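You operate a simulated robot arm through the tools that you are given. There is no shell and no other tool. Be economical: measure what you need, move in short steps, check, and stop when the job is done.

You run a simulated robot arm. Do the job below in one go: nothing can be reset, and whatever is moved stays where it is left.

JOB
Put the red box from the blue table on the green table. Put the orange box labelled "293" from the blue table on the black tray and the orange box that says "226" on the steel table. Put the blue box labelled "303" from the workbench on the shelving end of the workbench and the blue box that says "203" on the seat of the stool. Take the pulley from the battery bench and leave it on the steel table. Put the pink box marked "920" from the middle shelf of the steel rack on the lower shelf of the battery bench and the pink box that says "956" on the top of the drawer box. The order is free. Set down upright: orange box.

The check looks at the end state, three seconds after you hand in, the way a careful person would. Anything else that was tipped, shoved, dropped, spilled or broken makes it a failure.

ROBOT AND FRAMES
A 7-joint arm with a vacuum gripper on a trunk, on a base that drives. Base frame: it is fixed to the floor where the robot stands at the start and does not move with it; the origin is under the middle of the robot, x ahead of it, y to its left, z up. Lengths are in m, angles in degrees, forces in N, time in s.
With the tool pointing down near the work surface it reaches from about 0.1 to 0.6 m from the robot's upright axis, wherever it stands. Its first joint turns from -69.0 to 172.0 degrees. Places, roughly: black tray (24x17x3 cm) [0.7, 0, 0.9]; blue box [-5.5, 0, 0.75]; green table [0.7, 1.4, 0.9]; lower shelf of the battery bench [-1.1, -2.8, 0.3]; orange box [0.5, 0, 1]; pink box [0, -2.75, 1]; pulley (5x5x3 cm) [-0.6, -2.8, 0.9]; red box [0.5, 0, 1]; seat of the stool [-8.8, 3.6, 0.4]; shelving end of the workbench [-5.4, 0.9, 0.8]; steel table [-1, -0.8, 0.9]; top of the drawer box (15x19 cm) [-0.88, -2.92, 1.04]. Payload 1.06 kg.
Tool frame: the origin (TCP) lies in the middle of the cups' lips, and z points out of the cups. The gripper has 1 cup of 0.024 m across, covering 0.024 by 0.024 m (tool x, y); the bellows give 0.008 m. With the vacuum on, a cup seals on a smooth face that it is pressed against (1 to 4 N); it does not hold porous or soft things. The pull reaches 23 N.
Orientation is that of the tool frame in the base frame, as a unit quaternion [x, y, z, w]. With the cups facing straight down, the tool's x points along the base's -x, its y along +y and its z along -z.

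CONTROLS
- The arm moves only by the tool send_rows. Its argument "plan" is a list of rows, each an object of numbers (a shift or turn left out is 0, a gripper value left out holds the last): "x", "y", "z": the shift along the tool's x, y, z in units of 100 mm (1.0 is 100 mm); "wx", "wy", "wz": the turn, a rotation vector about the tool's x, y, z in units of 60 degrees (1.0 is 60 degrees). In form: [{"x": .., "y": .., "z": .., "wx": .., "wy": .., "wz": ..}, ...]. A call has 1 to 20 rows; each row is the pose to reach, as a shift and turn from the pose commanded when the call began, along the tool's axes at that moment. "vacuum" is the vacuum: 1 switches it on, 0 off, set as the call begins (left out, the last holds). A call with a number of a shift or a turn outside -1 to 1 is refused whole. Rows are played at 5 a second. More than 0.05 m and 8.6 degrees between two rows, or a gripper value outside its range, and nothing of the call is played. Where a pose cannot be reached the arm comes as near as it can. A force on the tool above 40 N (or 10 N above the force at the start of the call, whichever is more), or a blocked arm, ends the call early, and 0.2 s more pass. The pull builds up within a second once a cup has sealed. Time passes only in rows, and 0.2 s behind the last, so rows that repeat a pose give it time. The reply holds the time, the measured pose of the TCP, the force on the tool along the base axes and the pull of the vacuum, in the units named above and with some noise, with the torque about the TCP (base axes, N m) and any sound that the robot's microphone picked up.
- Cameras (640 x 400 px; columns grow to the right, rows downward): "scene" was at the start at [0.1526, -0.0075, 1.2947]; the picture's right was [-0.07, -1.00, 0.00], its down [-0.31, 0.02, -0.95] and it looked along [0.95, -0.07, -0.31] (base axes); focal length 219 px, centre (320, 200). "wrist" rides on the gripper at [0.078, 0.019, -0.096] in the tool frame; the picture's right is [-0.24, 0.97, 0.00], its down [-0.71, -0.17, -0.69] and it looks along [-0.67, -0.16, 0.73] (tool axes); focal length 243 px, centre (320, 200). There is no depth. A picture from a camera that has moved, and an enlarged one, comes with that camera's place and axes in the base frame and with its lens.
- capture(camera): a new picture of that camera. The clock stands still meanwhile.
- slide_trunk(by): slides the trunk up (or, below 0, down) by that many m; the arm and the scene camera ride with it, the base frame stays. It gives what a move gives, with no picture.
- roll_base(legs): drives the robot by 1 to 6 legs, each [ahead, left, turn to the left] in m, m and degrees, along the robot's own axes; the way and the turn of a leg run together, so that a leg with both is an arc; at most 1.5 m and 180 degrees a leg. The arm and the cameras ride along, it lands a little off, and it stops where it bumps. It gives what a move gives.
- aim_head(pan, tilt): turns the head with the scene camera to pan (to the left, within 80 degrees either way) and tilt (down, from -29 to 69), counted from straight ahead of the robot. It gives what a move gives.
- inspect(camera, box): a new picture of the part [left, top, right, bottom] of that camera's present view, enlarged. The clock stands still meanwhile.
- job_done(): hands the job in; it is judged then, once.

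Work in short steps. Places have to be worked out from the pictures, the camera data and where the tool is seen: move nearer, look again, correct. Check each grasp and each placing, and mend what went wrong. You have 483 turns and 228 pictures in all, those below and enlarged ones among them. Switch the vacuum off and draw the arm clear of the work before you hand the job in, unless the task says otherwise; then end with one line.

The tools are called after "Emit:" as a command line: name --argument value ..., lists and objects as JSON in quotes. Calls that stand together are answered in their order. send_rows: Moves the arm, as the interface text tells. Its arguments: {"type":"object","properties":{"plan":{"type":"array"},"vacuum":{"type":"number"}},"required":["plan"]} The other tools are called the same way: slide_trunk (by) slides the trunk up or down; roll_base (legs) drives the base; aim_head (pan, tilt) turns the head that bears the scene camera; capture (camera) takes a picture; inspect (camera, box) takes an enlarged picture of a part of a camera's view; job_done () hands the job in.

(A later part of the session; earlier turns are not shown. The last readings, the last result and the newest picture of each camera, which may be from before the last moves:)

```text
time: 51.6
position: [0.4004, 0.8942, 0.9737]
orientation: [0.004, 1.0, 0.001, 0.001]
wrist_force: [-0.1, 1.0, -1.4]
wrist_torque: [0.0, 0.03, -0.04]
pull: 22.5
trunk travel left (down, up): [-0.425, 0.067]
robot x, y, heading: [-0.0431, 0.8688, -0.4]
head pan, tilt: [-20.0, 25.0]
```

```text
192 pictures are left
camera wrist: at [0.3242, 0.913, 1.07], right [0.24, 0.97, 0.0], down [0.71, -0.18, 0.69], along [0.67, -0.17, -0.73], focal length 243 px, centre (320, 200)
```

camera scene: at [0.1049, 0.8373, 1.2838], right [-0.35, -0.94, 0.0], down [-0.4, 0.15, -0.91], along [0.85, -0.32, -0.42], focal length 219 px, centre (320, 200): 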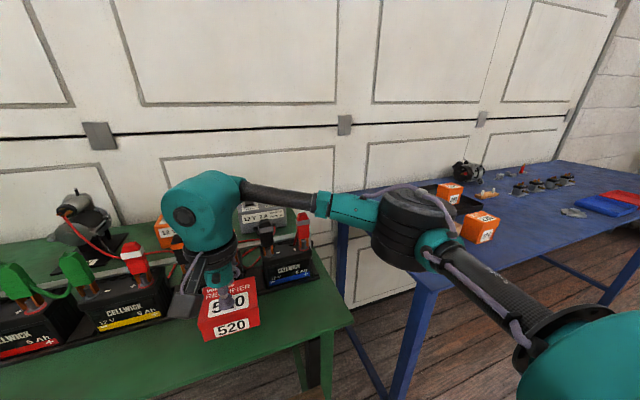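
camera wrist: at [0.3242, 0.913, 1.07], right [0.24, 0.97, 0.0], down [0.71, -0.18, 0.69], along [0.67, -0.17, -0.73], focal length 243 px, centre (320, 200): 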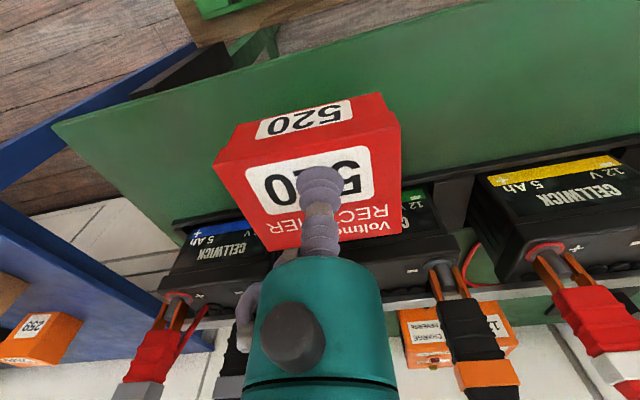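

Elbow is clear now; strip under the box is free. Descending.

Emit:
send_rows --plan '[{"z": 0.2}, {"z": 0.3}, {"z": 0.35}, {"z": 0.4}, {"z": 0.4}]'

```text
time: 52.8
position: [0.4017, 0.894, 0.9335]
orientation: [0.005, 1.0, 0.001, 0.001]
wrist_force: [0.6, -0.1, -2.4]
wrist_torque: [0.07, 0.03, 0.0]
pull: 22.8
trunk travel left (down, up): [-0.425, 0.067]
robot x, y, heading: [-0.0426, 0.8675, -0.2]
head pan, tilt: [-20.0, 25.0]
```

Emit:
send_rows --plan '[{"z": 0.02}, {"z": 0.04}, {"z": 0.06}, {"z": 0.06}]'

```text
time: 53.8
position: [0.4019, 0.8941, 0.9277]
orientation: [0.004, 1.0, 0.0, 0.001]
wrist_force: [-0.1, -0.4, -2.0]
wrist_torque: [0.04, 0.02, 0.02]
pull: 23.1
trunk travel left (down, up): [-0.425, 0.067]
robot x, y, heading: [-0.0446, 0.8703, -0.3]
head pan, tilt: [-20.0, 25.0]
```

Emit:
send_rows --plan '[{"z": 0.02}, {"z": 0.04}, {"z": 0.06}, {"z": 0.06}]'

Emit:
capture --camera "scene"

```text
time: 54.8
position: [0.4013, 0.8948, 0.9231]
orientation: [0.004, 1.0, 0.001, 0.002]
wrist_force: [4.1, -1.4, 18.4]
wrist_torque: [-0.04, -0.01, -0.03]
pull: 22.6
trunk travel left (down, up): [-0.425, 0.067]
robot x, y, heading: [-0.0371, 0.8721, -0.1]
head pan, tilt: [-20.0, 25.0]
```

```text
191 pictures are left
camera scene: at [0.1043, 0.8367, 1.284], right [-0.35, -0.94, 0.0], down [-0.4, 0.15, -0.91], along [0.85, -0.32, -0.42], focal length 219 px, centre (320, 200)
```

scene: 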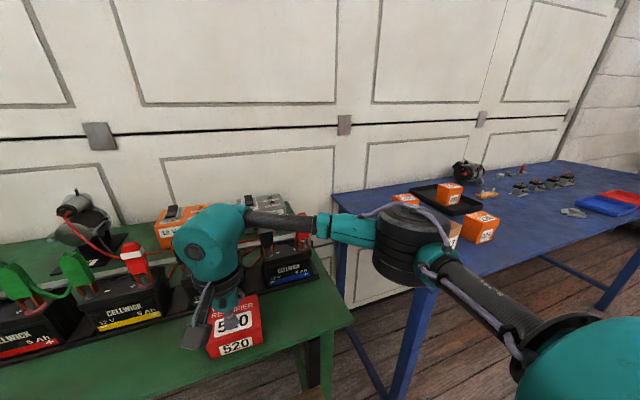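

It rests on the table. Release and rise.

Emit:
send_rows --plan '[{"z": -0.04}, {"z": -0.04}, {"z": -0.04}, {"z": -0.04}, {"z": -0.15}, {"z": -0.5}, {"z": -0.9}]' --vacuum 0

Emit:
capture --camera "wrist"

```text
time: 56.4
position: [0.4014, 0.8943, 1.0123]
orientation: [0.004, 1.0, 0.002, 0.001]
wrist_force: [1.4, -0.8, -0.2]
wrist_torque: [0.0, 0.01, 0.0]
pull: 0.0
trunk travel left (down, up): [-0.425, 0.067]
robot x, y, heading: [-0.0422, 0.8727, -0.4]
head pan, tilt: [-20.0, 25.0]
```

```text
190 pictures are left
camera wrist: at [0.3239, 0.9133, 1.1084], right [0.24, 0.97, 0.0], down [0.71, -0.18, 0.69], along [0.67, -0.17, -0.73], focal length 243 px, centre (320, 200)
```

wrist: 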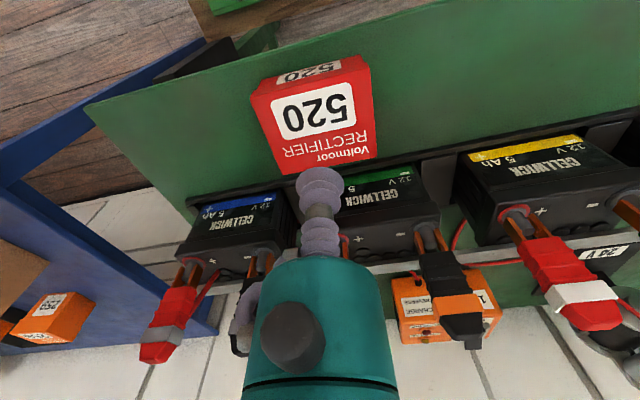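

Red box is on the green table, free of the batteries. I raise and retract to the earlier travelling posture, then drive back right for 226.

Emit:
send_rows --plan '[{"z": -0.4}, {"x": 0.3, "z": -0.7}, {"x": 0.6, "z": -0.9}, {"x": 0.8, "z": -0.9}]'

Emit:
roll_base --legs '[[0, -0.72, 0]]'

Emit:
aim_head --pan 0 --tilt 30

Emit:
capture --camera "wrist"

Emit:
capture --camera "scene"

```text
time: 57.4
position: [0.3207, 0.8949, 1.1031]
orientation: [0.004, 1.0, 0.0, 0.0]
wrist_force: [0.1, -0.2, 0.4]
wrist_torque: [0.06, 0.0, 0.02]
pull: 0.0
trunk travel left (down, up): [-0.425, 0.067]
robot x, y, heading: [-0.0418, 0.8668, -0.6]
head pan, tilt: [-20.0, 25.0]
```

```text
time: 64.1
position: [0.3169, 0.1771, 1.1023]
orientation: [0.003, 1.0, 0.0, 0.001]
wrist_force: [-0.1, 0.4, -0.1]
wrist_torque: [0.0, 0.03, 0.01]
pull: 0.1
trunk travel left (down, up): [-0.425, 0.067]
robot x, y, heading: [-0.0423, 0.1526, -0.3]
head pan, tilt: [-20.0, 25.0]
```

```text
time: 65.0
position: [0.317, 0.1789, 1.1051]
orientation: [0.003, 1.0, -0.001, 0.0]
wrist_force: [0.0, 0.6, -1.0]
wrist_torque: [0.0, -0.02, 0.01]
pull: 0.0
trunk travel left (down, up): [-0.425, 0.067]
robot x, y, heading: [-0.0471, 0.1506, -0.3]
head pan, tilt: [0.0, 30.0]
```

```text
189 pictures are left
camera wrist: at [0.2388, 0.1968, 1.199], right [0.24, 0.97, 0.0], down [0.71, -0.18, 0.69], along [0.67, -0.16, -0.73], focal length 243 px, centre (320, 200)
```

wrist: 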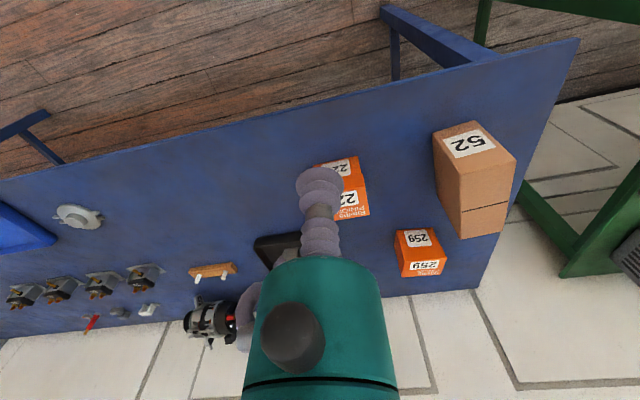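

```text
188 pictures are left
camera scene: at [0.1046, 0.1512, 1.2758], right [-0.01, -1.0, 0.0], down [-0.5, 0.0, -0.87], along [0.87, 0.0, -0.5], focal length 219 px, centre (320, 200)
```

scene: 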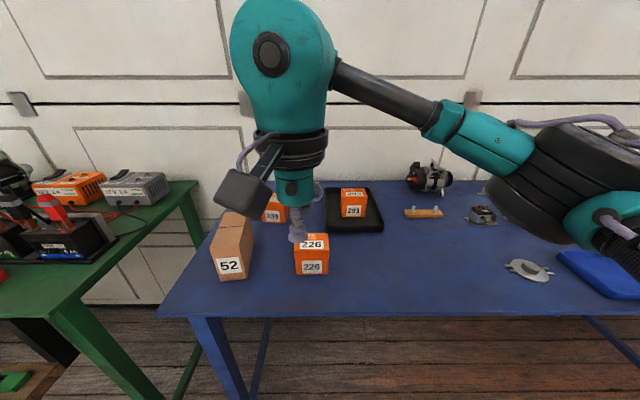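

226's top is near (0.47, 0.165). I move forward 12 cm and down in two calls, then look.

Emit:
send_rows --plan '[{"x": -0.33}, {"x": -0.66, "y": -0.06}, {"x": -1.0, "y": -0.12}, {"x": -1.0, "y": -0.12, "z": 0.4}, {"x": -1.0, "y": -0.12, "z": 0.8}]' --vacuum 1

Emit:
capture --camera "wrist"

```text
time: 66.2
position: [0.4152, 0.1675, 1.0231]
orientation: [0.003, 1.0, 0.002, 0.001]
wrist_force: [0.6, -0.7, 0.0]
wrist_torque: [-0.04, -0.01, -0.02]
pull: 0.0
trunk travel left (down, up): [-0.425, 0.067]
robot x, y, heading: [-0.0454, 0.1534, -0.2]
head pan, tilt: [0.0, 30.0]
```

```text
187 pictures are left
camera wrist: at [0.3371, 0.1853, 1.1188], right [0.24, 0.97, 0.0], down [0.71, -0.18, 0.69], along [0.67, -0.16, -0.73], focal length 243 px, centre (320, 200)
```

wrist: 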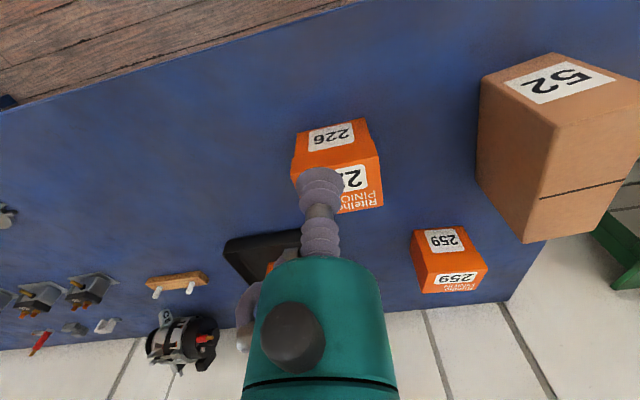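

Top centre at about (0.471, 0.172). Move over it and descend to 0.97.

Emit:
send_rows --plan '[{"x": -0.3, "y": 0.02}, {"x": -0.55, "y": 0.05}, {"x": -0.55, "y": 0.05, "z": 0.3}, {"x": -0.55, "y": 0.05, "z": 0.5}, {"x": -0.55, "y": 0.05, "z": 0.55}]'

Emit:
capture --camera "wrist"

```text
time: 67.4
position: [0.471, 0.1726, 0.9683]
orientation: [0.002, 1.0, 0.0, 0.001]
wrist_force: [-0.4, -0.9, -0.3]
wrist_torque: [-0.04, -0.02, 0.02]
pull: 0.1
trunk travel left (down, up): [-0.425, 0.067]
robot x, y, heading: [-0.0449, 0.1507, -0.3]
head pan, tilt: [0.0, 30.0]
```

```text
186 pictures are left
camera wrist: at [0.3936, 0.1899, 1.0647], right [0.24, 0.97, 0.0], down [0.71, -0.18, 0.69], along [0.67, -0.16, -0.73], focal length 243 px, centre (320, 200)
```

wrist: 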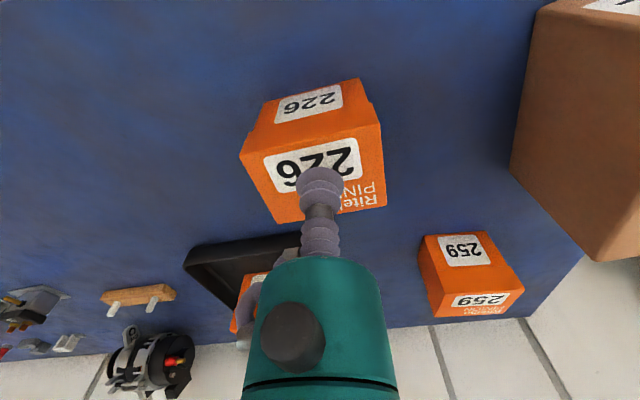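

Well centred; descend in small steps (contact expected near 0.957).

Emit:
send_rows --plan '[{"z": 0.03}, {"z": 0.06}, {"z": 0.09}, {"z": 0.11}, {"z": 0.11}]'

```text
time: 68.6
position: [0.4715, 0.1699, 0.9568]
orientation: [0.003, 1.0, 0.001, 0.001]
wrist_force: [0.1, -0.7, 0.7]
wrist_torque: [0.01, 0.04, 0.01]
pull: 22.6
trunk travel left (down, up): [-0.425, 0.067]
robot x, y, heading: [-0.0434, 0.1486, -0.1]
head pan, tilt: [0.0, 30.0]
```

Sealed. Lift and retract.

Emit:
send_rows --plan '[{"z": -0.1}, {"z": -0.4}, {"z": -0.7}, {"z": -1.0}]'

Emit:
send_rows --plan '[{"z": -0.2, "x": 0.4}, {"z": -0.4, "x": 0.8}, {"z": -0.5, "x": 1.0}]'

Emit:
aim_head --pan -80 --tilt 25

Emit:
capture --camera "scene"

Emit:
capture --camera "wrist"

```text
time: 69.6
position: [0.4718, 0.17, 1.0589]
orientation: [0.003, 1.0, 0.0, 0.0]
wrist_force: [-0.3, -0.4, -2.3]
wrist_torque: [0.01, 0.05, 0.0]
pull: 22.7
trunk travel left (down, up): [-0.425, 0.067]
robot x, y, heading: [-0.0486, 0.1511, -0.3]
head pan, tilt: [0.0, 30.0]
```

```text
time: 70.4
position: [0.3687, 0.1687, 1.1087]
orientation: [0.003, 1.0, 0.001, 0.001]
wrist_force: [-0.1, 1.6, -1.5]
wrist_torque: [0.01, 0.03, 0.02]
pull: 23.2
trunk travel left (down, up): [-0.425, 0.067]
robot x, y, heading: [-0.0473, 0.1526, -0.2]
head pan, tilt: [0.0, 30.0]
```

```text
time: 71.9
position: [0.3696, 0.1695, 1.1093]
orientation: [0.003, 1.0, 0.001, 0.001]
wrist_force: [-0.5, -0.8, -1.3]
wrist_torque: [0.01, 0.01, 0.0]
pull: 22.2
trunk travel left (down, up): [-0.425, 0.067]
robot x, y, heading: [-0.045, 0.1507, -0.2]
head pan, tilt: [-80.0, 25.0]
```

```text
185 pictures are left
camera scene: at [0.0299, 0.0609, 1.2838], right [-0.99, -0.17, 0.0], down [-0.07, 0.42, -0.91], along [0.15, -0.89, -0.42], focal length 219 px, centre (320, 200)
```

scene: 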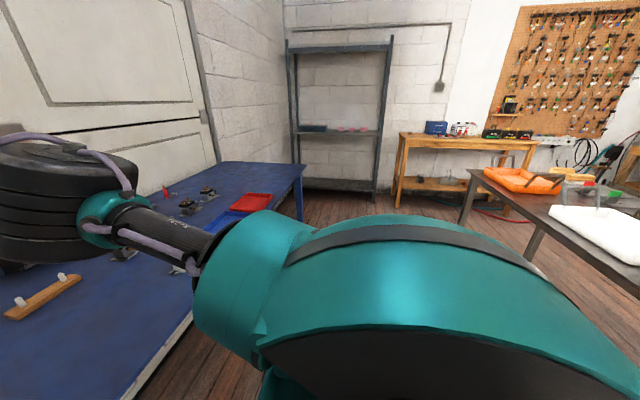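

```text
184 pictures are left
camera wrist: at [0.2925, 0.1886, 1.2046], right [0.24, 0.97, 0.0], down [0.71, -0.18, 0.69], along [0.67, -0.16, -0.73], focal length 243 px, centre (320, 200)
```

wrist: 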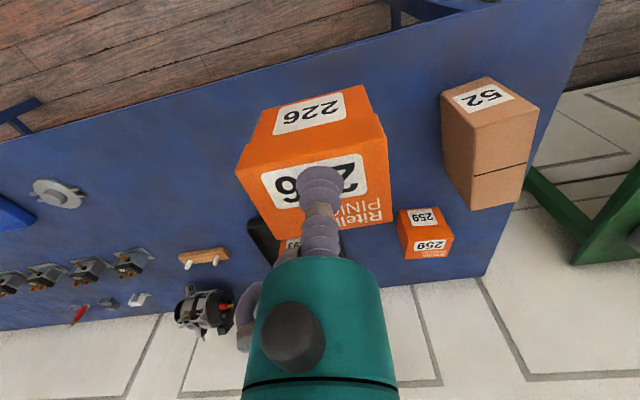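

226 is held. I also look left/behind to check the room for turning.

Emit:
aim_head --pan 80 --tilt 25

Emit:
capture --camera "scene"

```text
time: 74.4
position: [0.3701, 0.1703, 1.1084]
orientation: [0.002, 1.0, 0.001, 0.001]
wrist_force: [-0.7, -0.5, -2.0]
wrist_torque: [0.01, 0.02, 0.03]
pull: 22.7
trunk travel left (down, up): [-0.425, 0.067]
robot x, y, heading: [-0.0457, 0.1536, -0.4]
head pan, tilt: [80.0, 25.0]
```

```text
183 pictures are left
camera scene: at [0.0307, 0.2424, 1.2838], right [0.98, -0.18, 0.0], down [-0.08, -0.42, -0.91], along [0.16, 0.89, -0.42], focal length 219 px, centre (320, 200)
```

scene: 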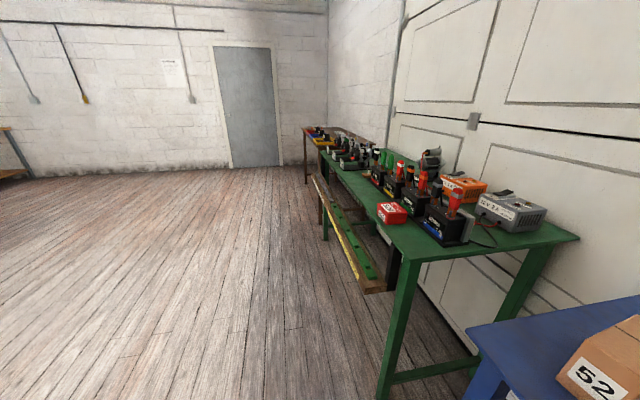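

Room is free to the left/behind. I back up 0.25 m and turn to the left by 180°.

Emit:
roll_base --legs '[[-0.25, 0, 0], [0, 0, 90], [0, 0, 90]]'

Emit:
aim_head --pan 40 --tilt 25

Emit:
capture --camera "scene"

```text
time: 83.8
position: [-0.71, 0.1318, 1.1089]
orientation: [1.0, 0.003, -0.001, 0.001]
wrist_force: [0.8, -0.6, -2.0]
wrist_torque: [-0.01, -0.02, -0.01]
pull: 23.2
trunk travel left (down, up): [-0.425, 0.067]
robot x, y, heading: [-0.2965, 0.1527, -179.6]
head pan, tilt: [80.0, 25.0]
```

```text
time: 84.9
position: [-0.7094, 0.1328, 1.1094]
orientation: [1.0, 0.003, -0.001, 0.001]
wrist_force: [0.0, -0.4, -1.4]
wrist_torque: [0.01, -0.02, 0.0]
pull: 22.9
trunk travel left (down, up): [-0.425, 0.067]
robot x, y, heading: [-0.2928, 0.1514, -179.8]
head pan, tilt: [40.0, 25.0]
```

```text
182 pictures are left
camera scene: at [-0.4285, 0.0923, 1.2838], right [-0.65, 0.76, 0.0], down [0.32, 0.27, -0.91], along [-0.69, -0.59, -0.42], focal length 219 px, centre (320, 200)
```

scene: 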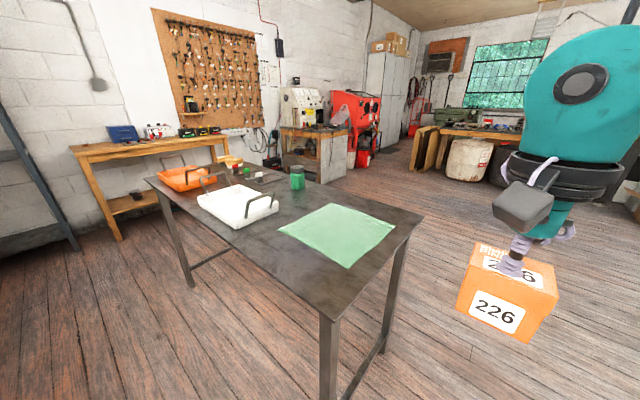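

Steel table spans x −1.18…−0.66, y −1.3…−0.08; its near strip (x −0.66…−0.80, y −0.1…−0.45) is free. I shift the robot 0.40 m to its left so 226 comes over (−0.72, −0.27).

Emit:
roll_base --legs '[[0.02, 0.4, 0]]'

Emit:
aim_head --pan 0 --tilt 30

Emit:
capture --camera "scene"

Emit:
capture --camera "wrist"

```text
time: 88.9
position: [-0.7261, -0.2568, 1.1091]
orientation: [1.0, 0.003, -0.001, 0.0]
wrist_force: [-0.4, -0.3, -1.2]
wrist_torque: [0.03, 0.0, 0.0]
pull: 22.9
trunk travel left (down, up): [-0.425, 0.067]
robot x, y, heading: [-0.3101, -0.2346, -179.4]
head pan, tilt: [40.0, 25.0]
```

```text
time: 89.9
position: [-0.7266, -0.2579, 1.1087]
orientation: [1.0, 0.004, -0.001, 0.0]
wrist_force: [-0.8, -0.2, -1.9]
wrist_torque: [-0.02, -0.03, 0.0]
pull: 23.2
trunk travel left (down, up): [-0.425, 0.067]
robot x, y, heading: [-0.31, -0.2341, -179.6]
head pan, tilt: [0.0, 30.0]
```

```text
181 pictures are left
camera scene: at [-0.4661, -0.2377, 1.2758], right [-0.01, 1.0, 0.0], down [0.5, 0.0, -0.87], along [-0.87, -0.01, -0.5], focal length 219 px, centre (320, 200)
```

scene: 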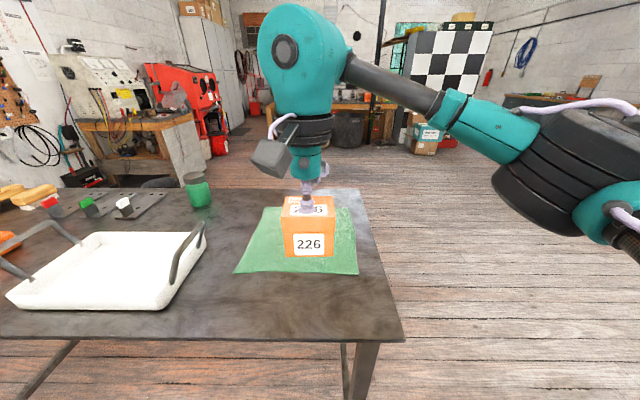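

```text
180 pictures are left
camera wrist: at [-0.6471, -0.2761, 1.2047], right [-0.23, -0.97, 0.0], down [-0.71, 0.17, 0.69], along [-0.67, 0.16, -0.73], focal length 243 px, centre (320, 200)
```

wrist: 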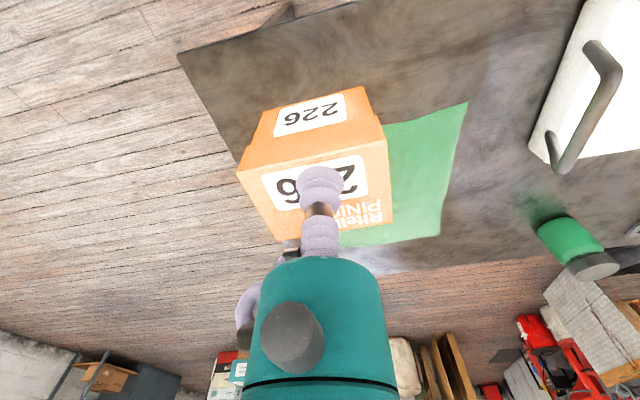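

Cloth starts at x≈−0.80 and the edge is at −0.66, so x≈−0.73 is right. Descend 10 cm.

Emit:
send_rows --plan '[{"z": 0.4}, {"z": 0.8}, {"z": 1.0}]'

Emit:
capture --camera "scene"

```text
time: 90.7
position: [-0.7249, -0.2554, 1.007]
orientation: [1.0, 0.004, -0.001, 0.0]
wrist_force: [1.1, 0.4, -1.0]
wrist_torque: [-0.02, -0.04, 0.0]
pull: 22.6
trunk travel left (down, up): [-0.425, 0.067]
robot x, y, heading: [-0.3081, -0.2386, -179.8]
head pan, tilt: [0.0, 30.0]
```

```text
179 pictures are left
camera scene: at [-0.4661, -0.2376, 1.2758], right [-0.01, 1.0, 0.0], down [0.5, 0.0, -0.87], along [-0.87, -0.01, -0.5], focal length 219 px, centre (320, 200)
```

scene: 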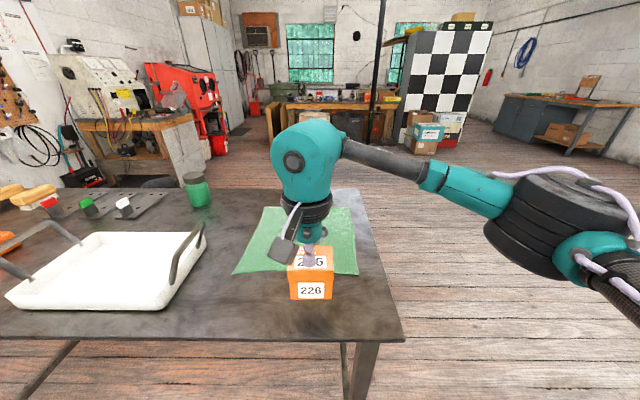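

Good. Lower to ~0.97, then slowly.

Emit:
send_rows --plan '[{"z": 0.2}, {"z": 0.3}, {"z": 0.36}, {"z": 0.4}, {"z": 0.43}, {"z": 0.43}]'

```text
time: 92.1
position: [-0.7261, -0.2567, 0.9642]
orientation: [1.0, 0.003, -0.001, 0.0]
wrist_force: [-0.6, -0.6, -2.2]
wrist_torque: [-0.02, 0.0, 0.0]
pull: 23.0
trunk travel left (down, up): [-0.425, 0.067]
robot x, y, heading: [-0.3138, -0.235, -179.8]
head pan, tilt: [0.0, 30.0]
```

Emit:
send_rows --plan '[{"z": 0.02}, {"z": 0.04}, {"z": 0.06}, {"z": 0.06}]'

```text
time: 93.1
position: [-0.7271, -0.2569, 0.9586]
orientation: [1.0, 0.003, -0.002, 0.001]
wrist_force: [-0.1, 0.0, -1.3]
wrist_torque: [0.01, -0.03, -0.01]
pull: 23.5
trunk travel left (down, up): [-0.425, 0.067]
robot x, y, heading: [-0.3108, -0.2367, -179.4]
head pan, tilt: [0.0, 30.0]
```

Emit:
send_rows --plan '[{"z": 0.02}, {"z": 0.04}, {"z": 0.06}, {"z": 0.06}]'

Emit:
capture --camera "scene"

```text
time: 94.1
position: [-0.727, -0.2562, 0.9531]
orientation: [1.0, 0.004, -0.001, 0.001]
wrist_force: [0.6, -0.1, -1.3]
wrist_torque: [0.01, -0.04, 0.02]
pull: 22.9
trunk travel left (down, up): [-0.425, 0.067]
robot x, y, heading: [-0.3133, -0.2347, -179.6]
head pan, tilt: [0.0, 30.0]
```

```text
178 pictures are left
camera scene: at [-0.4661, -0.2377, 1.2758], right [-0.01, 1.0, 0.0], down [0.5, 0.0, -0.87], along [-0.87, -0.01, -0.5], focal length 219 px, centre (320, 200)
```

scene: 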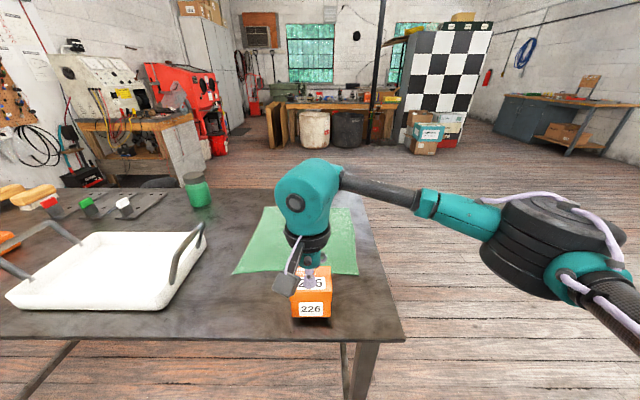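

Still hanging; continue.

Emit:
send_rows --plan '[{"z": 0.02}, {"z": 0.04}, {"z": 0.06}, {"z": 0.06}]'

```text
time: 95.1
position: [-0.7276, -0.2573, 0.9476]
orientation: [1.0, 0.004, -0.001, 0.0]
wrist_force: [-0.6, 0.4, -2.1]
wrist_torque: [0.03, -0.04, 0.02]
pull: 23.0
trunk travel left (down, up): [-0.425, 0.067]
robot x, y, heading: [-0.311, -0.2355, -179.7]
head pan, tilt: [0.0, 30.0]
```

Emit:
send_rows --plan '[{"z": 0.02}, {"z": 0.04}, {"z": 0.06}, {"z": 0.06}]'

```text
time: 96.1
position: [-0.7275, -0.258, 0.9422]
orientation: [1.0, 0.004, 0.0, 0.001]
wrist_force: [-0.6, 1.3, -1.5]
wrist_torque: [0.01, -0.03, 0.03]
pull: 22.9
trunk travel left (down, up): [-0.425, 0.067]
robot x, y, heading: [-0.3099, -0.2385, -179.7]
head pan, tilt: [0.0, 30.0]
```

Emit:
send_rows --plan '[{"z": 0.02}, {"z": 0.04}, {"z": 0.06}, {"z": 0.06}]'

Emit:
capture --camera "wrist"

```text
time: 97.1
position: [-0.7265, -0.2574, 0.9359]
orientation: [1.0, 0.004, 0.0, 0.0]
wrist_force: [-0.4, 0.0, 0.7]
wrist_torque: [0.0, -0.02, -0.01]
pull: 23.1
trunk travel left (down, up): [-0.425, 0.067]
robot x, y, heading: [-0.3121, -0.2356, -179.3]
head pan, tilt: [0.0, 30.0]
```

```text
177 pictures are left
camera wrist: at [-0.6474, -0.2759, 1.0318], right [-0.23, -0.97, 0.0], down [-0.71, 0.17, 0.69], along [-0.67, 0.16, -0.73], focal length 243 px, centre (320, 200)
```

wrist: 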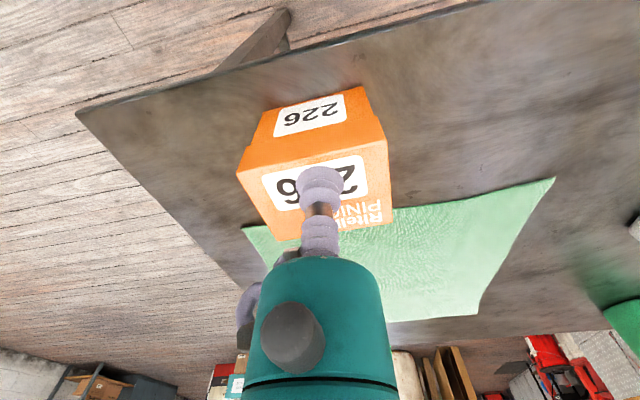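

Contact is beginning (force now +0.7 N). One more millimetre, then release.

Emit:
send_rows --plan '[{"z": 0.015}, {"z": 0.015}]'

Emit:
send_rows --plan '[{"z": 0}, {"z": 0}, {"z": 0}, {"z": 0}, {"z": -0.1}, {"z": -0.5}, {"z": -0.9}]' --vacuum 0

Emit:
capture --camera "wrist"

```text
time: 97.7
position: [-0.7279, -0.2569, 0.9356]
orientation: [1.0, 0.003, -0.001, 0.001]
wrist_force: [1.8, 1.0, 7.5]
wrist_torque: [0.03, 0.02, -0.02]
pull: 23.4
trunk travel left (down, up): [-0.425, 0.067]
robot x, y, heading: [-0.3125, -0.2349, -179.6]
head pan, tilt: [0.0, 30.0]
```

```text
time: 99.3
position: [-0.7253, -0.2562, 1.0271]
orientation: [1.0, 0.003, -0.001, -0.001]
wrist_force: [0.5, 0.1, -1.0]
wrist_torque: [-0.02, -0.01, 0.0]
pull: 0.1
trunk travel left (down, up): [-0.425, 0.067]
robot x, y, heading: [-0.3092, -0.2345, -179.7]
head pan, tilt: [0.0, 30.0]
```

```text
176 pictures are left
camera wrist: at [-0.6463, -0.2752, 1.122], right [-0.23, -0.97, 0.0], down [-0.71, 0.17, 0.69], along [-0.67, 0.16, -0.73], focal length 243 px, centre (320, 200)
```

wrist: 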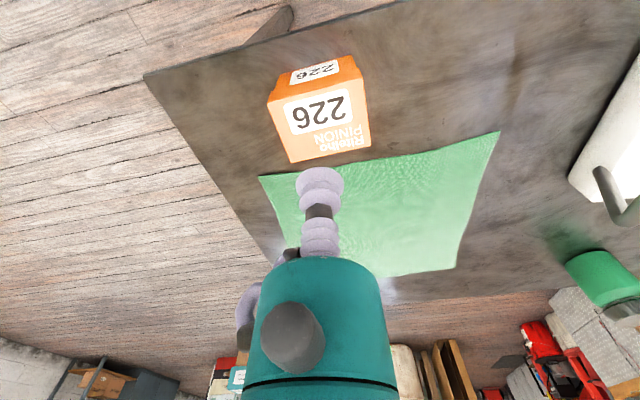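

226 stands on the steel table. Next the pulley: raise/retract, move away from the table, turn to face the battery bench (−y) and drive part of the way.

Emit:
send_rows --plan '[{"z": -0.3}, {"z": -0.6, "x": 0.3}, {"z": -0.9, "x": 0.6}]'

Emit:
roll_base --legs '[[-0.15, 0, 0], [0, 0, 90], [1.1, 0, 0]]'

Emit:
aim_head --pan 0 --tilt 15

Emit:
capture --camera "scene"

```text
time: 100.1
position: [-0.6661, -0.2583, 1.114]
orientation: [1.0, 0.003, -0.001, -0.001]
wrist_force: [0.3, -1.3, -0.2]
wrist_torque: [-0.02, -0.01, 0.03]
pull: 0.0
trunk travel left (down, up): [-0.425, 0.067]
robot x, y, heading: [-0.3105, -0.2319, -179.7]
head pan, tilt: [0.0, 30.0]
```

```text
time: 110.6
position: [-0.1274, -1.6952, 1.1144]
orientation: [0.701, 0.713, 0.0, 0.001]
wrist_force: [-0.2, 0.5, -0.2]
wrist_torque: [0.04, 0.01, 0.0]
pull: 0.0
trunk travel left (down, up): [-0.425, 0.067]
robot x, y, heading: [-0.1521, -1.3346, -89.1]
head pan, tilt: [0.0, 30.0]
```

```text
time: 111.3
position: [-0.127, -1.6959, 1.1153]
orientation: [0.701, 0.713, 0.0, 0.001]
wrist_force: [-0.1, 0.0, -1.1]
wrist_torque: [-0.03, 0.0, 0.01]
pull: 0.0
trunk travel left (down, up): [-0.425, 0.067]
robot x, y, heading: [-0.155, -1.3394, -89.0]
head pan, tilt: [0.0, 15.0]
```

```text
175 pictures are left
camera scene: at [-0.152, -1.4968, 1.3], right [-1.0, -0.02, 0.0], down [0.0, 0.26, -0.97], along [0.02, -0.97, -0.26], focal length 219 px, centre (320, 200)
```

scene: 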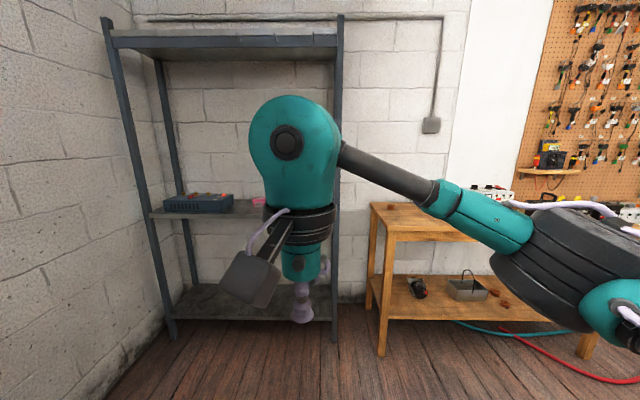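

The battery bench is ahead to the right, front edge near y≈−2.38. I drive there: right 0.45 m, ahead 0.5 m, and look.

Emit:
roll_base --legs '[[0.3, 0, -1], [0.25, -0.45, 0]]'

Emit:
aim_head --pan 0 --tilt 28

Emit:
capture --camera "scene"

Emit:
capture --camera "wrist"

```text
time: 117.5
position: [-0.5823, -2.2443, 1.1145]
orientation: [0.712, 0.703, 0.001, 0.002]
wrist_force: [0.1, 0.0, -0.2]
wrist_torque: [-0.03, -0.02, 0.02]
pull: 0.1
trunk travel left (down, up): [-0.425, 0.067]
robot x, y, heading: [-0.5985, -1.8883, -90.6]
head pan, tilt: [0.0, 15.0]
```

```text
time: 118.2
position: [-0.5824, -2.2436, 1.1138]
orientation: [0.71, 0.704, 0.0, 0.001]
wrist_force: [-0.2, -0.1, -0.9]
wrist_torque: [-0.02, -0.01, 0.0]
pull: 0.1
trunk travel left (down, up): [-0.425, 0.067]
robot x, y, heading: [-0.6005, -1.8834, -90.6]
head pan, tilt: [0.0, 28.0]
```

```text
174 pictures are left
camera scene: at [-0.6014, -2.0421, 1.279], right [-1.0, 0.01, 0.0], down [0.0, 0.47, -0.88], along [-0.01, -0.88, -0.47], focal length 219 px, centre (320, 200)
```

scene: 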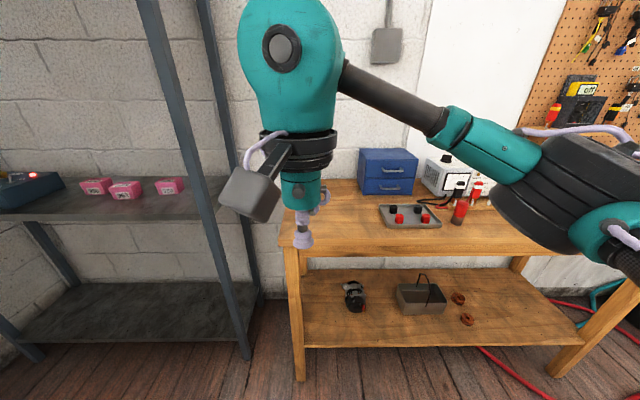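

```text
173 pictures are left
camera wrist: at [-0.5614, -2.1661, 1.211], right [0.97, -0.25, 0.0], down [-0.18, -0.71, 0.69], along [-0.17, -0.67, -0.73], focal length 243 px, centre (320, 200)
```

wrist: 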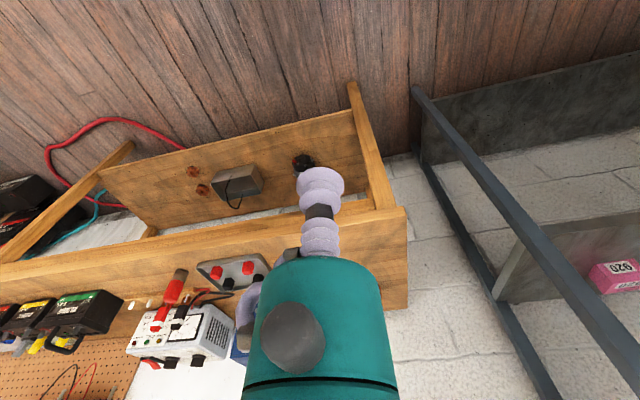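

The pulley is hidden behind the arm; I swing the arm 10 cm to the left and look again.

Emit:
send_rows --plan '[{"y": 0.4}, {"y": 0.8}, {"y": 1.0}]'

Emit:
capture --camera "scene"

```text
time: 119.0
position: [-0.4806, -2.244, 1.1155]
orientation: [0.711, 0.703, 0.0, 0.002]
wrist_force: [-0.1, -0.1, 0.3]
wrist_torque: [0.02, -0.01, 0.01]
pull: 0.1
trunk travel left (down, up): [-0.425, 0.067]
robot x, y, heading: [-0.5948, -1.8877, -90.7]
head pan, tilt: [0.0, 28.0]
```

```text
172 pictures are left
camera scene: at [-0.6012, -2.042, 1.279], right [-1.0, 0.01, 0.0], down [0.0, 0.47, -0.88], along [-0.01, -0.88, -0.47], focal length 219 px, centre (320, 200)
```

scene: 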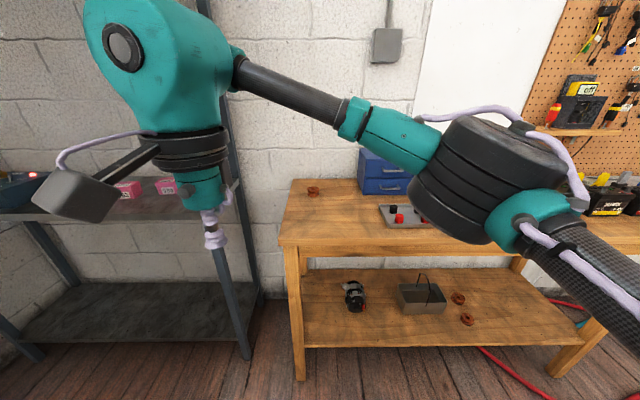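

A small copper object sits on the bench top at pixel (312,192). Enlarge it.

Emit:
inspect --camera "scene" --box '[280, 140, 480, 340]'

```text
2.00 times, centred on (380, 240) of scene
camera zoom: at [-0.6012, -2.042, 1.279], right [-1.0, 0.01, 0.0], down [0.0, 0.47, -0.88], along [-0.01, -0.88, -0.47], focal length 437 px, centre (200, 120)
```

zoom: 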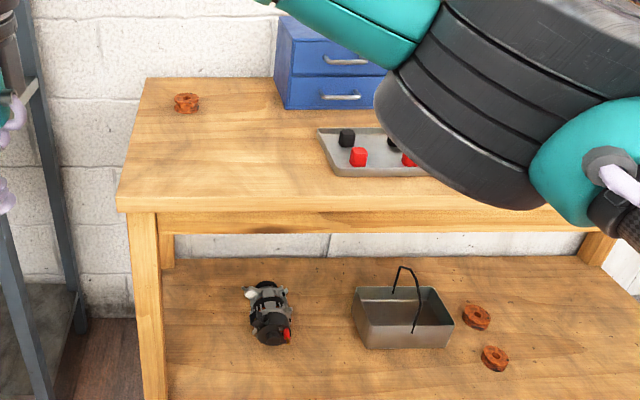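

Pulley is near (−0.584, −2.82). I drive forward 0.36 m (bench edge y≈−2.52) and look with both cameras.

Emit:
roll_base --legs '[[0.36, 0, 0.6]]'

Emit:
capture --camera "scene"

Emit:
capture --camera "wrist"

```text
time: 121.3
position: [-0.4785, -2.599, 1.1145]
orientation: [0.707, 0.707, 0.0, 0.002]
wrist_force: [-0.1, 0.0, -0.3]
wrist_torque: [0.0, 0.01, 0.02]
pull: 0.1
trunk travel left (down, up): [-0.425, 0.067]
robot x, y, heading: [-0.5994, -2.2473, -89.8]
head pan, tilt: [0.0, 28.0]
```

```text
170 pictures are left
camera scene: at [-0.6013, -2.399, 1.2789], right [-1.0, 0.0, 0.0], down [0.0, 0.47, -0.88], along [0.0, -0.88, -0.47], focal length 219 px, centre (320, 200)
```

scene: 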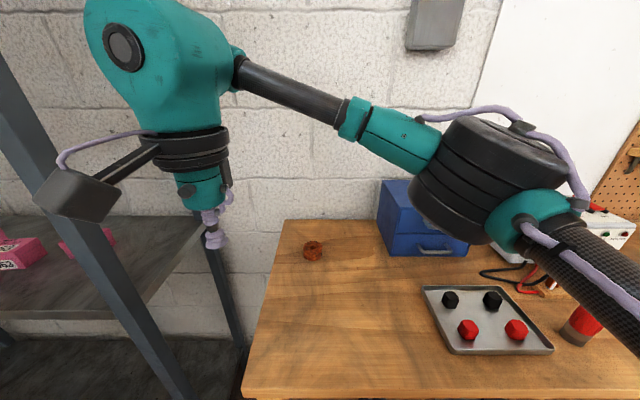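

```text
169 pictures are left
camera wrist: at [-0.4593, -2.5217, 1.2112], right [0.97, -0.23, 0.0], down [-0.17, -0.71, 0.69], along [-0.16, -0.67, -0.73], focal length 243 px, centre (320, 200)
```

wrist: 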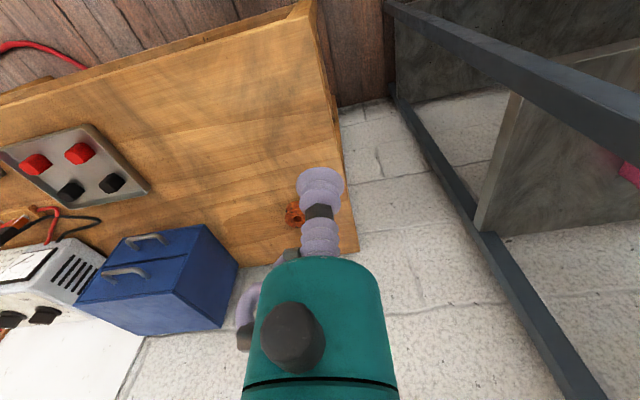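

Pulley at about (−0.585, −2.845, ~0.885). I bring the arm back right and forward, raised.

Emit:
send_rows --plan '[{"y": -0.45}, {"y": -0.9}, {"y": -1.0, "x": -0.4}, {"y": -1.0, "x": -0.8}]'

Emit:
roll_base --legs '[[0.045, 0, 0]]'

Emit:
send_rows --plan '[{"x": -0.3, "z": 0.1}, {"x": -0.6, "z": 0.3}, {"x": -0.9, "z": 0.5}]'

Emit:
capture --camera "wrist"

Emit:
capture --camera "scene"

```text
time: 122.3
position: [-0.5785, -2.6767, 1.1146]
orientation: [0.708, 0.707, -0.001, 0.0]
wrist_force: [-0.7, -0.6, 0.7]
wrist_torque: [0.04, 0.02, -0.02]
pull: 0.0
trunk travel left (down, up): [-0.425, 0.067]
robot x, y, heading: [-0.5967, -2.2433, -90.0]
head pan, tilt: [0.0, 28.0]
```

```text
time: 123.2
position: [-0.5786, -2.7208, 1.1153]
orientation: [0.707, 0.707, 0.0, 0.001]
wrist_force: [0.1, -0.9, -0.3]
wrist_torque: [0.03, 0.0, 0.0]
pull: 0.1
trunk travel left (down, up): [-0.425, 0.067]
robot x, y, heading: [-0.6007, -2.2895, -90.1]
head pan, tilt: [0.0, 28.0]
```

```text
time: 124.0
position: [-0.5786, -2.8121, 1.0649]
orientation: [0.707, 0.707, 0.0, 0.001]
wrist_force: [0.0, 0.7, -0.1]
wrist_torque: [-0.03, -0.01, 0.06]
pull: 0.0
trunk travel left (down, up): [-0.425, 0.067]
robot x, y, heading: [-0.6004, -2.2895, -90.0]
head pan, tilt: [0.0, 28.0]
```

```text
168 pictures are left
camera wrist: at [-0.5579, -2.7346, 1.1602], right [0.97, -0.23, 0.0], down [-0.17, -0.71, 0.69], along [-0.16, -0.67, -0.73], focal length 243 px, centre (320, 200)
```

wrist: 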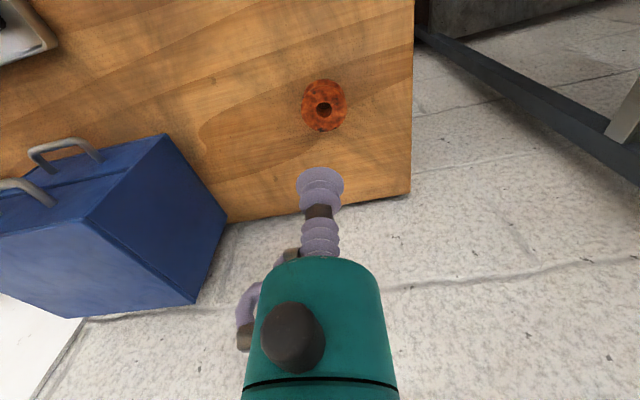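

```text
167 pictures are left
camera scene: at [-0.6011, -2.443, 1.2789], right [-1.0, 0.0, 0.0], down [0.0, 0.47, -0.88], along [0.0, -0.88, -0.47], focal length 219 px, centre (320, 200)
```

scene: 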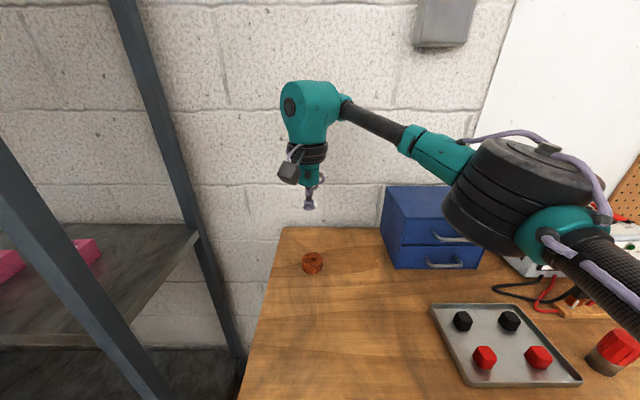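

Inspect the pulley up close.

Emit:
inspect --camera "wrist" --box '[284, 80, 364, 130]'

```text
8.00 times, centred on (324, 105) of wrist
camera zoom: at [-0.5579, -2.7346, 1.1602], right [0.97, -0.23, 0.0], down [-0.17, -0.71, 0.69], along [-0.16, -0.67, -0.73], focal length 1941 px, centre (288, 960)
```

zoom: 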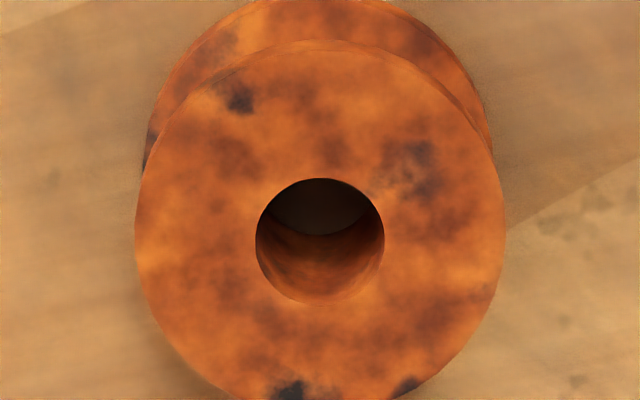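

The face is an annulus with a ~16 mm bore, so the only spot for a 24 mm cup is centred over the bore (lip radius 12 mm lies on the face). I go over it and descend to ~0.965.

Emit:
send_rows --plan '[{"x": -0.26, "z": 0.3}, {"x": -0.26, "z": 0.7}, {"x": -0.26, "z": 1.0}, {"x": -0.26, "z": 1.0}]' --vacuum 1

Emit:
capture --camera "wrist"

```text
time: 125.0
position: [-0.5785, -2.8369, 0.9658]
orientation: [0.707, 0.707, 0.0, 0.001]
wrist_force: [-0.7, -0.7, -0.4]
wrist_torque: [0.02, 0.01, -0.03]
pull: 0.0
trunk travel left (down, up): [-0.425, 0.067]
robot x, y, heading: [-0.6002, -2.2868, -90.0]
head pan, tilt: [0.0, 28.0]
```

```text
165 pictures are left
camera wrist: at [-0.5578, -2.7594, 1.0614], right [0.97, -0.23, 0.0], down [-0.17, -0.71, 0.69], along [-0.16, -0.67, -0.73], focal length 243 px, centre (320, 200)
```

wrist: 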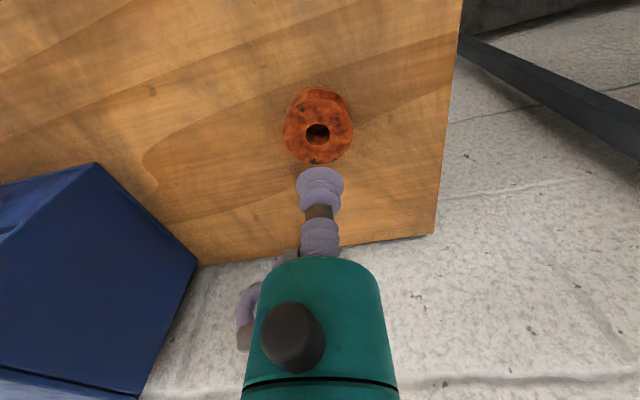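

Nearly centred; descend another 3 cm and recheck.

Emit:
send_rows --plan '[{"x": -0.03, "z": 0.15}, {"x": -0.03, "z": 0.3}, {"x": -0.03, "z": 0.35}, {"x": -0.03, "z": 0.35}]'

Emit:
inspect --camera "wrist" --box '[240, 110, 400, 210]'

```text
time: 126.0
position: [-0.5789, -2.8399, 0.9309]
orientation: [0.707, 0.707, -0.002, 0.0]
wrist_force: [-0.3, -0.8, 0.5]
wrist_torque: [0.02, 0.01, -0.05]
pull: 0.1
trunk travel left (down, up): [-0.425, 0.067]
robot x, y, heading: [-0.599, -2.2902, -90.2]
head pan, tilt: [0.0, 28.0]
```

```text
4.00 times, centred on (320, 160) of wrist
camera zoom: at [-0.5581, -2.7623, 1.0269], right [0.97, -0.23, 0.0], down [-0.17, -0.71, 0.69], along [-0.16, -0.67, -0.73], focal length 970 px, centre (320, 360)
```

zoom: 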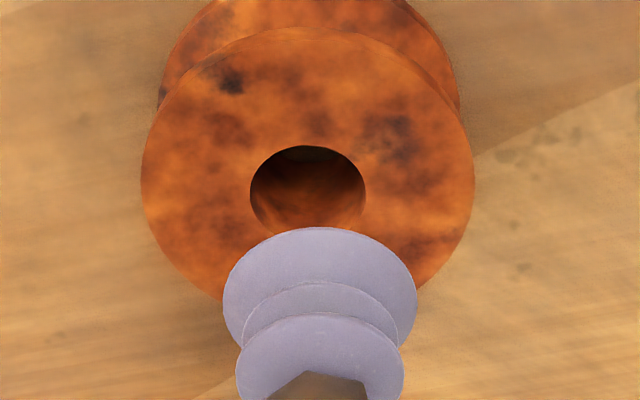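

Estimates agree on top z≈0.903–0.908, centre (−0.579, −2.841). I descend to 0.912 and recheck.

Emit:
send_rows --plan '[{"x": -0.01, "z": 0.1}, {"x": -0.01, "z": 0.18}, {"x": -0.01, "z": 0.18}]'

Emit:
inspect --camera "wrist" --box '[240, 130, 400, 230]'

```text
time: 126.8
position: [-0.578, -2.8415, 0.9135]
orientation: [0.707, 0.708, 0.0, 0.001]
wrist_force: [-0.6, 1.2, -0.1]
wrist_torque: [-0.01, 0.02, 0.03]
pull: 0.0
trunk travel left (down, up): [-0.425, 0.067]
robot x, y, heading: [-0.6, -2.2891, -89.9]
head pan, tilt: [0.0, 28.0]
```

```text
4.00 times, centred on (320, 180) of wrist
camera zoom: at [-0.5582, -2.7636, 1.0091], right [0.97, -0.24, 0.0], down [-0.17, -0.71, 0.69], along [-0.16, -0.67, -0.73], focal length 970 px, centre (320, 280)
```

zoom: 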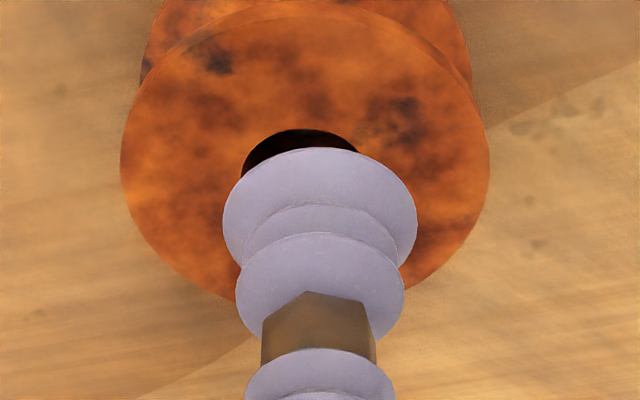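

Within about 2 mm of the bore centre. Press down in small steps.

Emit:
send_rows --plan '[{"z": 0.03}, {"z": 0.06}, {"z": 0.08}, {"z": 0.08}]'

```text
time: 127.8
position: [-0.5778, -2.8418, 0.9051]
orientation: [0.707, 0.707, -0.001, 0.0]
wrist_force: [0.2, -0.9, 0.7]
wrist_torque: [0.02, 0.0, 0.03]
pull: 23.2
trunk travel left (down, up): [-0.425, 0.067]
robot x, y, heading: [-0.6039, -2.2882, -90.3]
head pan, tilt: [0.0, 28.0]
```

It sealed (23 N). I lift gently and check.

Emit:
send_rows --plan '[{"z": 0}, {"z": 0}, {"z": -0.1}, {"z": -0.3}, {"z": -0.6}, {"z": -1.0}]'

Emit:
capture --camera "wrist"

```text
time: 129.2
position: [-0.5791, -2.8407, 1.0042]
orientation: [0.707, 0.707, -0.001, 0.001]
wrist_force: [-0.3, 0.3, -2.1]
wrist_torque: [-0.01, 0.0, 0.01]
pull: 22.7
trunk travel left (down, up): [-0.425, 0.067]
robot x, y, heading: [-0.5992, -2.2888, -90.1]
head pan, tilt: [0.0, 28.0]
```

```text
162 pictures are left
camera wrist: at [-0.5577, -2.7623, 1.1004], right [0.97, -0.23, 0.0], down [-0.17, -0.71, 0.69], along [-0.16, -0.67, -0.73], focal length 243 px, centre (320, 200)
```

wrist: 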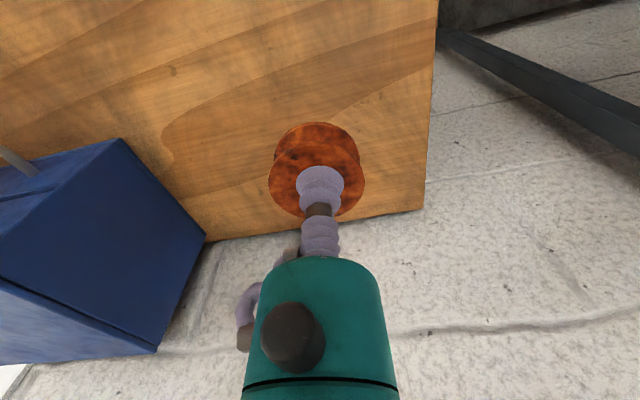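

Pulley held (~2 N). I retract the arm high and drive back to the steel table.

Emit:
send_rows --plan '[{"z": -0.4}, {"z": -0.8}, {"z": -1.0, "x": 0.4}, {"z": -1.0, "x": 0.8}, {"z": -1.0, "x": 1.0}]'

Emit:
send_rows --plan '[{"x": 0.4}, {"x": 0.8}, {"x": 1.0}]'

Emit:
roll_base --legs '[[-0.4, 0, 0], [-0.3, 0.45, 0], [-1.22, 0, 0], [0, 0, -90]]'

Emit:
capture --camera "scene"

```text
time: 130.4
position: [-0.5782, -2.7396, 1.1036]
orientation: [0.707, 0.707, -0.001, 0.001]
wrist_force: [-0.1, 0.2, -2.9]
wrist_torque: [-0.03, -0.01, 0.02]
pull: 22.8
trunk travel left (down, up): [-0.425, 0.067]
robot x, y, heading: [-0.5989, -2.2884, -90.0]
head pan, tilt: [0.0, 28.0]
```

```text
time: 131.2
position: [-0.5806, -2.639, 1.1046]
orientation: [0.707, 0.707, 0.0, 0.0]
wrist_force: [0.2, -1.1, -1.8]
wrist_torque: [0.0, -0.01, 0.01]
pull: 22.7
trunk travel left (down, up): [-0.425, 0.067]
robot x, y, heading: [-0.6004, -2.2879, -90.2]
head pan, tilt: [0.0, 28.0]
```

```text
time: 147.4
position: [-0.4976, -0.3722, 1.1026]
orientation: [1.0, -0.002, -0.001, 0.0]
wrist_force: [-0.4, 0.3, -2.3]
wrist_torque: [-0.01, -0.02, -0.03]
pull: 23.3
trunk travel left (down, up): [-0.425, 0.067]
robot x, y, heading: [-0.1471, -0.3572, 180.1]
head pan, tilt: [0.0, 28.0]
```

```text
161 pictures are left
camera scene: at [-0.3003, -0.3541, 1.279], right [0.0, 1.0, 0.0], down [0.47, 0.0, -0.88], along [-0.88, 0.0, -0.47], focal length 219 px, centre (320, 200)
```

scene: 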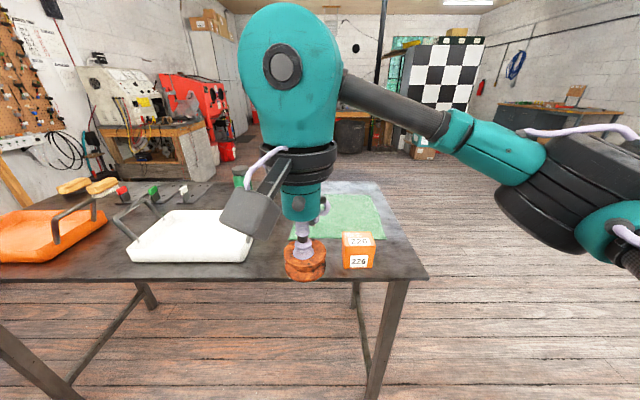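

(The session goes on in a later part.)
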